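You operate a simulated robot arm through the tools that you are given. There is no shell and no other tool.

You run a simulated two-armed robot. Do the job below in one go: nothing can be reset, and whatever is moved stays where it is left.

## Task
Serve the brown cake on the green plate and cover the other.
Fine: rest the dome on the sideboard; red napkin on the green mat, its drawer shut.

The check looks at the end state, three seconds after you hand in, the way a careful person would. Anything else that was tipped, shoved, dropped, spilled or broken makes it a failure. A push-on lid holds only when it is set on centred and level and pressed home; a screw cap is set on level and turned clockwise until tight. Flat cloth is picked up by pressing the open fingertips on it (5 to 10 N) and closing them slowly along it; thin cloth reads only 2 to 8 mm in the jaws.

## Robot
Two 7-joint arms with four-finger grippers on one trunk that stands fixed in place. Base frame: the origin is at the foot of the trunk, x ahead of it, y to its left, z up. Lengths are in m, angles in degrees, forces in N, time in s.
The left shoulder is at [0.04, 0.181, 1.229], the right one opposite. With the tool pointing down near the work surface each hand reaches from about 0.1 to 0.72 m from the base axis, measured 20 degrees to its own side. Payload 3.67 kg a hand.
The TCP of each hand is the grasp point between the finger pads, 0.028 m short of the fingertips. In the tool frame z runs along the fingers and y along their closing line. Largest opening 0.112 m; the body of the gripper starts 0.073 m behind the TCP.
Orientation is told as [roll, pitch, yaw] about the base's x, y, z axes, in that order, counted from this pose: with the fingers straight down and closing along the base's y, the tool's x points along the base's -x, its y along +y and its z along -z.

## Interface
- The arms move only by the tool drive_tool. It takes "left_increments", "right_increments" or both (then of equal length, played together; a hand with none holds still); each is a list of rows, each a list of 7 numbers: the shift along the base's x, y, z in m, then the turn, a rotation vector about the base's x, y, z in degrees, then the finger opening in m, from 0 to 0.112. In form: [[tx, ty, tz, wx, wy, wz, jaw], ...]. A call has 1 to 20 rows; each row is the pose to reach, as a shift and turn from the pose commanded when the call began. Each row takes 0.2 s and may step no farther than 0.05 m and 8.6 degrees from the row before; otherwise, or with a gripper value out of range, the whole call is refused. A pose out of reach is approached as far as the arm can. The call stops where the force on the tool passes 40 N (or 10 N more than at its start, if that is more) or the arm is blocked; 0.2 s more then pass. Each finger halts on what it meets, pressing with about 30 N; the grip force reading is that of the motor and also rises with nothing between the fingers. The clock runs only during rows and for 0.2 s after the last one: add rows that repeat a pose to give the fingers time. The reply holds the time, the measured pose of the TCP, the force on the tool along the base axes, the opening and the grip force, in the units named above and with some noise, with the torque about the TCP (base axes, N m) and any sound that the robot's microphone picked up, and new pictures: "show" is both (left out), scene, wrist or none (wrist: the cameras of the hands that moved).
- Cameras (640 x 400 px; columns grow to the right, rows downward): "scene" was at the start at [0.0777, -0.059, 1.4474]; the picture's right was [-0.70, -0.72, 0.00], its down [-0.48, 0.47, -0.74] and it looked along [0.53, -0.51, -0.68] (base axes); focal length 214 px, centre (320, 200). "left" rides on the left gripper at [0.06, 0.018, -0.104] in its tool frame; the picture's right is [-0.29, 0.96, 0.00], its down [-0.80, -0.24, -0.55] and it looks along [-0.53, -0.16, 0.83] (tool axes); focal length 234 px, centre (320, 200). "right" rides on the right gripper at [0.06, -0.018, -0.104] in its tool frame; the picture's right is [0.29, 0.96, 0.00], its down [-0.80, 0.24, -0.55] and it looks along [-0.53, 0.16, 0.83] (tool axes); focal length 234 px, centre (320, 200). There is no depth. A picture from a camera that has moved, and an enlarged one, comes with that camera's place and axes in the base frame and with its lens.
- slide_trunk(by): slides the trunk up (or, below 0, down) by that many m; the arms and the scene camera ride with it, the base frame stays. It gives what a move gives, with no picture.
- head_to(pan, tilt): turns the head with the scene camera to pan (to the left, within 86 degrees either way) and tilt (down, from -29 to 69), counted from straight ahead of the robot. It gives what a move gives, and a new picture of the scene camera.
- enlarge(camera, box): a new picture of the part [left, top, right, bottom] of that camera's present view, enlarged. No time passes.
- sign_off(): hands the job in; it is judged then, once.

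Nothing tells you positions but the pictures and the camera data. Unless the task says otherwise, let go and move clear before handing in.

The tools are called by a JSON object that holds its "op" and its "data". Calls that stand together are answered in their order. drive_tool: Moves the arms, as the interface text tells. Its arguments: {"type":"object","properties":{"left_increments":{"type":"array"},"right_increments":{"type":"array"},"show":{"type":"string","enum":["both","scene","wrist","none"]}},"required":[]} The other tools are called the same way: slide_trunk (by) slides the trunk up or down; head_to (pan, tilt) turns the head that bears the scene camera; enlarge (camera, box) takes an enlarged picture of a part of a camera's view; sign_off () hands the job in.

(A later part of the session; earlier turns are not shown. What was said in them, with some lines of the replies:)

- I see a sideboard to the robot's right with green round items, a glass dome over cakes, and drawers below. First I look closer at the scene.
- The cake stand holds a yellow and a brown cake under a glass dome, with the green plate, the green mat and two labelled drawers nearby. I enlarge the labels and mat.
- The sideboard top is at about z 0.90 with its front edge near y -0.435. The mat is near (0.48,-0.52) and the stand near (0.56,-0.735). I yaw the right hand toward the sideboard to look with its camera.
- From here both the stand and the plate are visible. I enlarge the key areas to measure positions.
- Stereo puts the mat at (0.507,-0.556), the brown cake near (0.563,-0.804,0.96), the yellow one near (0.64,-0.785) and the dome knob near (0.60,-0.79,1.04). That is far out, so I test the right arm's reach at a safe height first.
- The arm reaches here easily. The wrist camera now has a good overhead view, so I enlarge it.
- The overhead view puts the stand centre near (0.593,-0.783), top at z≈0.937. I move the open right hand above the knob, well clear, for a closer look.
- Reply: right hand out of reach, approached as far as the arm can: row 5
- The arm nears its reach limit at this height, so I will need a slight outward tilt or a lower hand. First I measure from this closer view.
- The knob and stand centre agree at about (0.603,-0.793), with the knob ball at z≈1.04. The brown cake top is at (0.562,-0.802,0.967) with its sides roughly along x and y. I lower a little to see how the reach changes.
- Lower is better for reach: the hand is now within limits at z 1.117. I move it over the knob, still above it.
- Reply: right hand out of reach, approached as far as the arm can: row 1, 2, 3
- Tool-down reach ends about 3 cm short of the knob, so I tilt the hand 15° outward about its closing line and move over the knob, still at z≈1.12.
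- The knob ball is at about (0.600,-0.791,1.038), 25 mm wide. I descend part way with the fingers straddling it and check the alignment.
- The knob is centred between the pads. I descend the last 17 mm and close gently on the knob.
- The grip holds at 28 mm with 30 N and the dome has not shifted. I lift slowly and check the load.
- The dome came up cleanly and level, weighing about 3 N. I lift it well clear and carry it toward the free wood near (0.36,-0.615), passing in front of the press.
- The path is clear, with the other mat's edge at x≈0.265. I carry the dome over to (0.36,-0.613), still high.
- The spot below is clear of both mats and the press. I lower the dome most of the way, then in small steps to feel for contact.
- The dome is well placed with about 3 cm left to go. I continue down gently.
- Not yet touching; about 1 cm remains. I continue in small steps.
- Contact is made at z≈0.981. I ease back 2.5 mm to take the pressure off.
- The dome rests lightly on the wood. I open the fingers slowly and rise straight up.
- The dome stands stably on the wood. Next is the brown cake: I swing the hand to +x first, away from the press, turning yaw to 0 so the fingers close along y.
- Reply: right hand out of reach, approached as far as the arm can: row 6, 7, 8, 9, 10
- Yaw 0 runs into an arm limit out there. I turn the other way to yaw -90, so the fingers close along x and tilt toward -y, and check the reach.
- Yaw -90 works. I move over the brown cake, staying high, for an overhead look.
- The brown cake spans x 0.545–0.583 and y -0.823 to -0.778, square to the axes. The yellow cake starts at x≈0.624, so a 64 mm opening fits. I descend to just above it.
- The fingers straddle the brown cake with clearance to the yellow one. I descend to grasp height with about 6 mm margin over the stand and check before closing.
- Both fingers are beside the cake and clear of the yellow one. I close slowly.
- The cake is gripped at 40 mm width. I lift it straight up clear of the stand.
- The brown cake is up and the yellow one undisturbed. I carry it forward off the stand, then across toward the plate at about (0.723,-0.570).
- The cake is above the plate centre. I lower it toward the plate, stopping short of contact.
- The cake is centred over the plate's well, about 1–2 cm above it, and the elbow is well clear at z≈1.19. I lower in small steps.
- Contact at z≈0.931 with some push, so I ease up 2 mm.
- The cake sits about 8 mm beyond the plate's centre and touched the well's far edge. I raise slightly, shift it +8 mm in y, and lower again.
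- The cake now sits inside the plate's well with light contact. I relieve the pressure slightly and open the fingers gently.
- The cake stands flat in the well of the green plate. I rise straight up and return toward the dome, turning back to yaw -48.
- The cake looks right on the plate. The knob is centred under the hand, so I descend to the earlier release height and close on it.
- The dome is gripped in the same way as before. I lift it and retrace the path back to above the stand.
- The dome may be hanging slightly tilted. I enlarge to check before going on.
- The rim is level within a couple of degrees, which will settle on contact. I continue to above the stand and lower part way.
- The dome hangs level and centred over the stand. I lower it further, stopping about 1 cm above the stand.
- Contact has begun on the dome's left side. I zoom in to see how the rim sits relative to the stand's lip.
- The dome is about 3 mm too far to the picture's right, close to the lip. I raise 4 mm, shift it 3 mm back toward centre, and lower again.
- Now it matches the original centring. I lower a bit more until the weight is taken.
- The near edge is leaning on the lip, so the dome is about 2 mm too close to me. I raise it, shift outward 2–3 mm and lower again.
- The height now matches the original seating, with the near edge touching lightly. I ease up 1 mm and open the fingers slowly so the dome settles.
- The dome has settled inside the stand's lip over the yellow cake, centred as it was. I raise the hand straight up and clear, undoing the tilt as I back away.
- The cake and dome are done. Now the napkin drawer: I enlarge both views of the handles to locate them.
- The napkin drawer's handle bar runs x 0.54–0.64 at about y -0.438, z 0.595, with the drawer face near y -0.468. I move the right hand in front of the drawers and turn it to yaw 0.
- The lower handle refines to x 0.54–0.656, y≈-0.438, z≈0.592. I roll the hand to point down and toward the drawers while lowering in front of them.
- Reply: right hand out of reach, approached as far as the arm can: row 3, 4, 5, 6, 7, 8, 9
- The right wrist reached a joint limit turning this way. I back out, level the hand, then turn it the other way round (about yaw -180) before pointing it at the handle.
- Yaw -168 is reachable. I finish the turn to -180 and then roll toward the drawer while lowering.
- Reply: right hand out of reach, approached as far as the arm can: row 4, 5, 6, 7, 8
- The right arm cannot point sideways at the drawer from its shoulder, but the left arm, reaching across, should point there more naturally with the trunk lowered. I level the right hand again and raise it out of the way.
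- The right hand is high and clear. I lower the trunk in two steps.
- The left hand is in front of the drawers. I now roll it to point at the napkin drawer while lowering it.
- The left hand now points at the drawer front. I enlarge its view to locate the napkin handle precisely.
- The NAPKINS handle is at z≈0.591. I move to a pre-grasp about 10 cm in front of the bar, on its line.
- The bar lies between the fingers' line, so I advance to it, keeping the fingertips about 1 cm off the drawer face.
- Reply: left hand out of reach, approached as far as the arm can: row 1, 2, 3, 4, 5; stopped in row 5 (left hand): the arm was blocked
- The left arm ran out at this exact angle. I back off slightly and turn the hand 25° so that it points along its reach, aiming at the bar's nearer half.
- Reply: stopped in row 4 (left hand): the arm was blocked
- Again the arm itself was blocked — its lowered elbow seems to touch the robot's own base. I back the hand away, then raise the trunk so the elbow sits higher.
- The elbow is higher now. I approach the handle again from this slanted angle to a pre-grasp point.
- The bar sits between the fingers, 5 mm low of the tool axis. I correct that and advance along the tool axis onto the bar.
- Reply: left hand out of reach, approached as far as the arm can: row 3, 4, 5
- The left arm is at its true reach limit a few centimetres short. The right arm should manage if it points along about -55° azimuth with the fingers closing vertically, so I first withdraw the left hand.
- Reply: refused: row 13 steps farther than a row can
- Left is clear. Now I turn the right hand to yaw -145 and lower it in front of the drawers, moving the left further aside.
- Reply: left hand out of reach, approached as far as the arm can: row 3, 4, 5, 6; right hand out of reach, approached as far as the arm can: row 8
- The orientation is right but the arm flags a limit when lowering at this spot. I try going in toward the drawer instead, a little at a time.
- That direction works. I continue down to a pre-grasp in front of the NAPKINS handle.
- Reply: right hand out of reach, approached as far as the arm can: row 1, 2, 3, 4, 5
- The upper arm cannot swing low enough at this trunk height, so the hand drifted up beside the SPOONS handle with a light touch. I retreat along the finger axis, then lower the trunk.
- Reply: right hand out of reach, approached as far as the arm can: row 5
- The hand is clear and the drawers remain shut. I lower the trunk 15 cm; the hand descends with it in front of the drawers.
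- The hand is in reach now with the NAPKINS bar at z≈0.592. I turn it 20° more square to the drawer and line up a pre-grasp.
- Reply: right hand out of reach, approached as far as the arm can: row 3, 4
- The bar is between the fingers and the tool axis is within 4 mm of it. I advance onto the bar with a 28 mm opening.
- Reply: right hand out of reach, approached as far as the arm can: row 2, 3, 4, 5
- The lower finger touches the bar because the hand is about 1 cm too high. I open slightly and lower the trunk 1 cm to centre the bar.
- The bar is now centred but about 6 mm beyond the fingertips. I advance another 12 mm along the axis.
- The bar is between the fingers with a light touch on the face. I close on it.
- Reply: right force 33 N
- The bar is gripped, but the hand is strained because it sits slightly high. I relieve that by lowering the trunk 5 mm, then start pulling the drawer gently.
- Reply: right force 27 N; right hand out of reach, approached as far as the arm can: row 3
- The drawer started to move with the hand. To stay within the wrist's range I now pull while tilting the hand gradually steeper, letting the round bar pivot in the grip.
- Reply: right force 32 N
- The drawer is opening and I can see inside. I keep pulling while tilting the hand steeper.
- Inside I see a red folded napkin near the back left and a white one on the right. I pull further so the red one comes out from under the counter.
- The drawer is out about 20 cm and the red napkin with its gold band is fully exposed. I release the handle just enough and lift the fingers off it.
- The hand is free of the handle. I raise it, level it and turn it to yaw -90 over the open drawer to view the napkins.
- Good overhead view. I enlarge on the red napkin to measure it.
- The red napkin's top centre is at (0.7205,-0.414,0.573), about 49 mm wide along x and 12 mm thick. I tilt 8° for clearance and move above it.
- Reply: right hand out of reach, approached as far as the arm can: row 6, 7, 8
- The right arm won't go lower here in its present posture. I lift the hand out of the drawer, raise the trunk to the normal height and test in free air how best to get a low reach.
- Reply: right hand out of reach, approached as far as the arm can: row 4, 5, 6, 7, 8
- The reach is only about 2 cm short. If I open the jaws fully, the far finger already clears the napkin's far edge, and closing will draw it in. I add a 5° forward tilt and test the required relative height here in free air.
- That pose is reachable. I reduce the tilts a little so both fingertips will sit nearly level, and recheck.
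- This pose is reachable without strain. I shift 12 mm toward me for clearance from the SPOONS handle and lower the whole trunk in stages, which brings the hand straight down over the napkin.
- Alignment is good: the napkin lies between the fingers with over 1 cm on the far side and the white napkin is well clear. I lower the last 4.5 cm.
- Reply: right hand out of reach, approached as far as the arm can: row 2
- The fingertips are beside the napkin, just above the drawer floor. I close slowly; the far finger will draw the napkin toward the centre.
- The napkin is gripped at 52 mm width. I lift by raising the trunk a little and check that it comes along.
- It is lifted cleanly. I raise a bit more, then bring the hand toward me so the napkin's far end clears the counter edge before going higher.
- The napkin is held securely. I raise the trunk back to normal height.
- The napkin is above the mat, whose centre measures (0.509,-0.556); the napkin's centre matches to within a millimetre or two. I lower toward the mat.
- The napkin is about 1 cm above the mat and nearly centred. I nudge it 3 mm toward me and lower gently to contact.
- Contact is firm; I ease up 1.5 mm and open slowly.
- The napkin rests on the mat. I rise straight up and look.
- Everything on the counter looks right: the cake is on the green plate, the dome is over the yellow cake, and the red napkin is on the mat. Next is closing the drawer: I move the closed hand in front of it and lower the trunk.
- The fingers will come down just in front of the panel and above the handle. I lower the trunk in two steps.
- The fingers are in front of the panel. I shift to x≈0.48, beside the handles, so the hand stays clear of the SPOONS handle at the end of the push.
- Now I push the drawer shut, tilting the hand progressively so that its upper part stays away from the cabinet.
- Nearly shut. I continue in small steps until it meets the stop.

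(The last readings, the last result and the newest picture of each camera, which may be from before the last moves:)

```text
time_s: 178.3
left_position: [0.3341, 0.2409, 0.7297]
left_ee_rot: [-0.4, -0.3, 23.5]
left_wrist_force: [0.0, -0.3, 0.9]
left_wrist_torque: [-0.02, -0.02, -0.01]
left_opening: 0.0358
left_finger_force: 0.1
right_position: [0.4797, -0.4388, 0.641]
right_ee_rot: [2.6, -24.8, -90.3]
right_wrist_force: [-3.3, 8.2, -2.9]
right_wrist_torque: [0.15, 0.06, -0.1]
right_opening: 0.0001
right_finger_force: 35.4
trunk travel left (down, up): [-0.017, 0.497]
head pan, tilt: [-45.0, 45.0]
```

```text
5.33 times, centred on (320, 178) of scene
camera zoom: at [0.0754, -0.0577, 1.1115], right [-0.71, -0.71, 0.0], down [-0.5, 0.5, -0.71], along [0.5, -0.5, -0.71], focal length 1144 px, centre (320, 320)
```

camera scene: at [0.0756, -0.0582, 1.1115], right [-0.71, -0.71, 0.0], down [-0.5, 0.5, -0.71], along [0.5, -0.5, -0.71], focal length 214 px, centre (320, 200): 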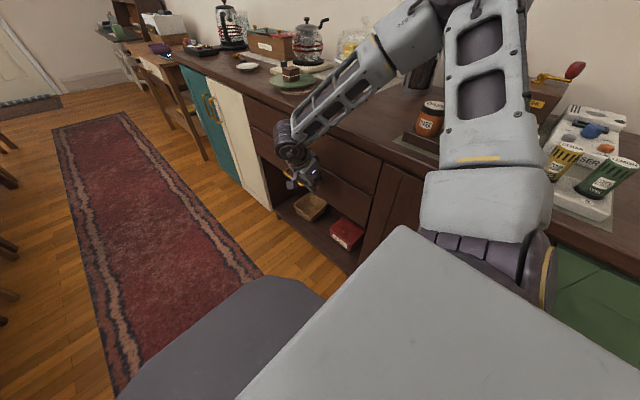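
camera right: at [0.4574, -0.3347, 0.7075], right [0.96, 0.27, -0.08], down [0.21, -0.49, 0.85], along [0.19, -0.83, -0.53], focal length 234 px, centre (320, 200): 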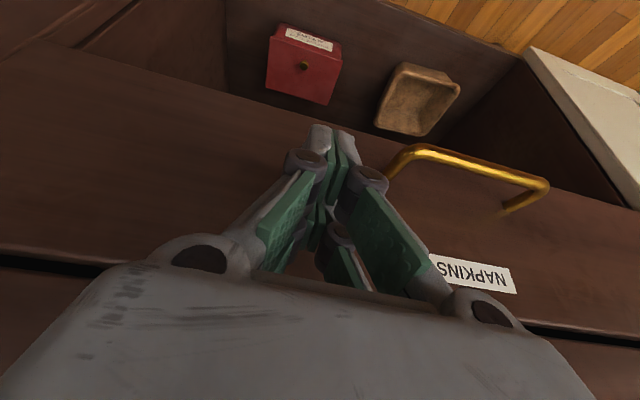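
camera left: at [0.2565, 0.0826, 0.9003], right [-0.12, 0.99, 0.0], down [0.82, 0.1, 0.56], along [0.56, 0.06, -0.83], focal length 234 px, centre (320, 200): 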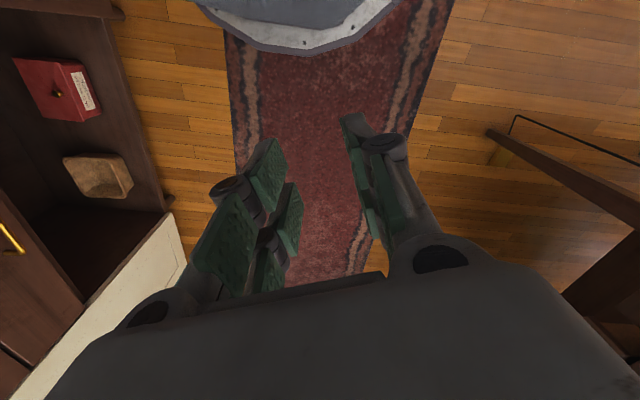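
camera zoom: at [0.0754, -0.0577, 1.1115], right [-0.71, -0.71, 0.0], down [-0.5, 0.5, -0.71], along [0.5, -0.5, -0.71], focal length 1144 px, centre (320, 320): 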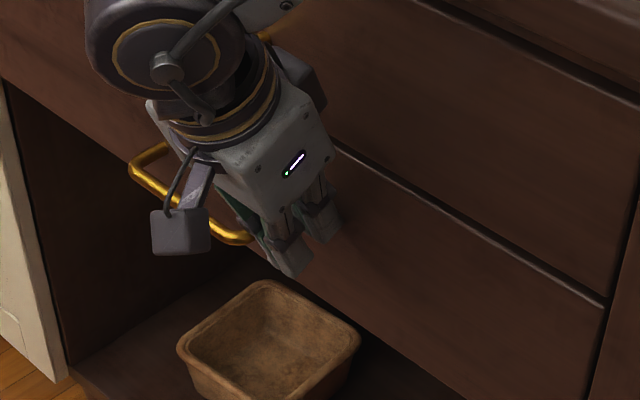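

The push force rose to 8 N, so the drawer is at its stop. I give a slight extra press, then back away.

{"op": "drive_tool", "data": {"right_increments": [[0, -0.002, 0, 0, 0, 0, 0.0], [0, -0.002, 0, 0, 0, 0, 0.0], [0, 0.02, 0, 0, 0, 0, 0.0], [0, 0.06, 0.01, 3, 0, 0, 0.0], [0, 0.1, 0.02, 6, 0, 0, 0.0], [0, 0.14, 0.03, 9, 0, 0, 0.0], [0, 0.18, 0.05, 12, 0, 0, 0.0], [0, 0.2, 0.08, 15, 0, 0, 0.0]]}}

{"op": "enlarge", "data": {"camera": "scene", "box": [220, 100, 380, 240]}}

```text
time_s: 180.1
left_position: [0.3338, 0.2404, 0.7305]
left_ee_rot: [-0.3, -0.3, 23.7]
left_wrist_force: [-0.7, -0.5, 0.2]
left_wrist_torque: [0.01, -0.02, -0.03]
left_opening: 0.0361
left_finger_force: 0.1
right_position: [0.483, -0.2404, 0.7202]
right_ee_rot: [2.6, -9.7, -90.4]
right_wrist_force: [0.1, 0.3, 0.2]
right_wrist_torque: [-0.01, 0.04, 0.04]
right_opening: 0.0
right_finger_force: 36.1
trunk travel left (down, up): [-0.017, 0.497]
head pan, tilt: [-45.0, 45.0]
camera scene: at [0.0751, -0.0581, 1.1116], right [-0.71, -0.71, 0.0], down [-0.5, 0.5, -0.71], along [0.5, -0.5, -0.71], focal length 214 px, centre (320, 200)
camera right: at [0.4608, -0.1625, 0.8108], right [0.96, 0.28, -0.01], down [0.21, -0.69, 0.69], along [0.19, -0.66, -0.72], focal length 234 px, centre (320, 200)
```

scene: 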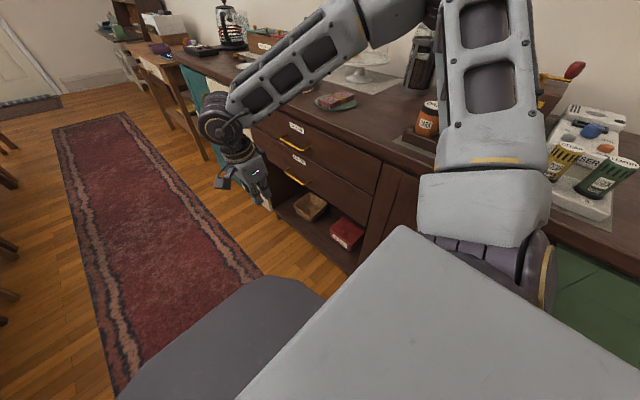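
right: 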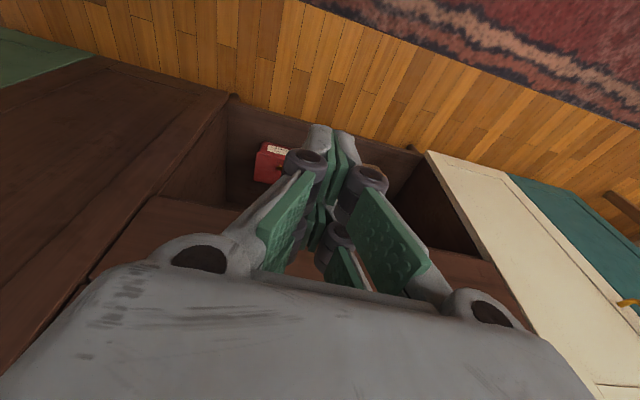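

```text
2.86 times, centred on (300, 170) of scene
camera zoom: at [0.0751, -0.0581, 1.1116], right [-0.71, -0.71, 0.0], down [-0.5, 0.5, -0.71], along [0.5, -0.5, -0.71], focal length 613 px, centre (377, 286)
```

zoom: 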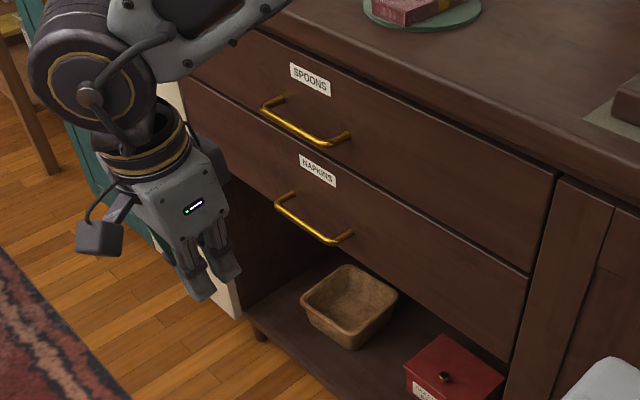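

Both drawers are shut flush. I raise the trunk back and check the whole counter.

{"op": "slide_trunk", "data": {"by": 0.333}}

{"op": "head_to", "data": {"pan": -55, "tilt": 48}}

{"op": "enlarge", "data": {"camera": "scene", "box": [220, 80, 400, 220]}}

{"op": "enlarge", "data": {"camera": "scene", "box": [280, 90, 350, 145]}}

```text
time_s: 183.4
left_position: [0.3344, 0.2403, 1.0617]
left_ee_rot: [-0.3, -0.3, 23.6]
left_wrist_force: [1.2, -0.3, -0.6]
left_wrist_torque: [-0.05, 0.02, -0.02]
left_opening: 0.036
left_finger_force: 0.1
right_position: [0.4827, -0.2393, 1.0519]
right_ee_rot: [2.5, -9.7, -90.3]
right_wrist_force: [-0.6, 0.9, -0.4]
right_wrist_torque: [-0.02, -0.01, 0.0]
right_opening: 0.0
right_finger_force: 35.8
trunk travel left (down, up): [-0.35, 0.164]
head pan, tilt: [-45.0, 45.0]
```

```text
time_s: 184.1
left_position: [0.3345, 0.2411, 1.0633]
left_ee_rot: [-0.3, -0.3, 23.6]
left_wrist_force: [-0.5, 0.6, 0.5]
left_wrist_torque: [-0.01, 0.01, 0.01]
left_opening: 0.0359
left_finger_force: 0.1
right_position: [0.4825, -0.2403, 1.052]
right_ee_rot: [2.5, -9.7, -90.4]
right_wrist_force: [-0.2, 0.7, -0.1]
right_wrist_torque: [0.01, 0.01, 0.02]
right_opening: 0.0
right_finger_force: 35.7
trunk travel left (down, up): [-0.35, 0.164]
head pan, tilt: [-55.0, 48.0]
camera scene: at [0.0634, -0.0652, 1.4397], right [-0.82, -0.57, 0.0], down [-0.43, 0.61, -0.67], along [0.38, -0.55, -0.74], focal length 214 px, centre (320, 200)
```

scene: 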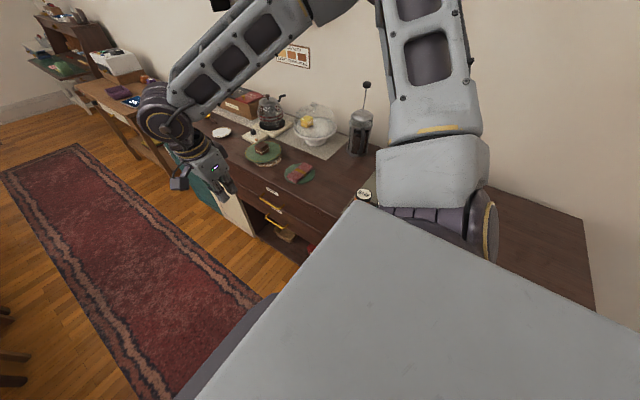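

```text
2.86 times, centred on (310, 150) of scene
camera zoom: at [0.0634, -0.0652, 1.4397], right [-0.82, -0.57, 0.0], down [-0.43, 0.61, -0.67], along [0.38, -0.55, -0.74], focal length 613 px, centre (349, 343)
```

zoom: 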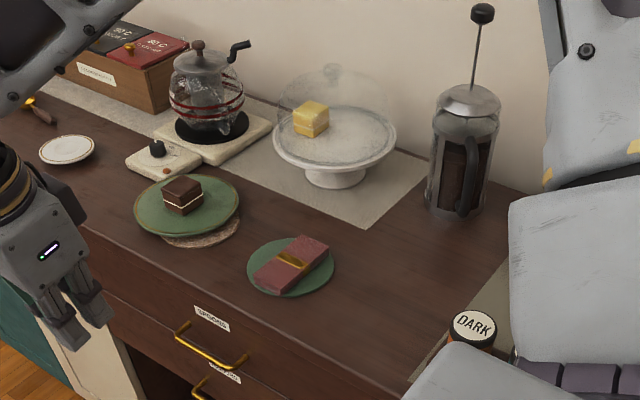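

```text
7.27 times, centred on (315, 118) of scene
camera zoom: at [0.0634, -0.0652, 1.4397], right [-0.82, -0.57, 0.0], down [-0.43, 0.61, -0.67], along [0.38, -0.55, -0.74], focal length 1560 px, centre (356, 800)
```

zoom: 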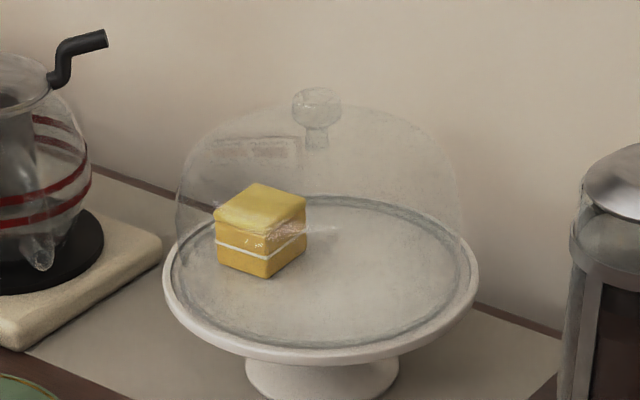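

The brown cake is on the green plate, the dome sits centred over the yellow cake, the red napkin lies on the green mat and both drawers are shut, with the hands clear. I hand in.

{"op": "sign_off", "data": {}}

```text
The job is handed in.
```

The job is done and handed in. No result from the check has come back.

- **Cake:** the brown cake stands flat in the middle of the green plate.
- **Dome:** I rested it on the sideboard while I moved the cake. It is now back on the cake stand, centred and level over the yellow cake.
- **Napkin:** the red napkin, still in its gold band, lies on the green mat, a few millimetres off centre but within it.
- **Drawers:** I pushed the napkin drawer shut until it met its stop, and the spoons drawer above it is shut too. The white napkin is still in its drawer.

While finding a way to open the napkin drawer, I touched a spoons drawer handle lightly (about 4 N). The drawer did not move. As far as the last pictures show, nothing else was tipped or shifted.

Both hands were clear of everything when I handed in.
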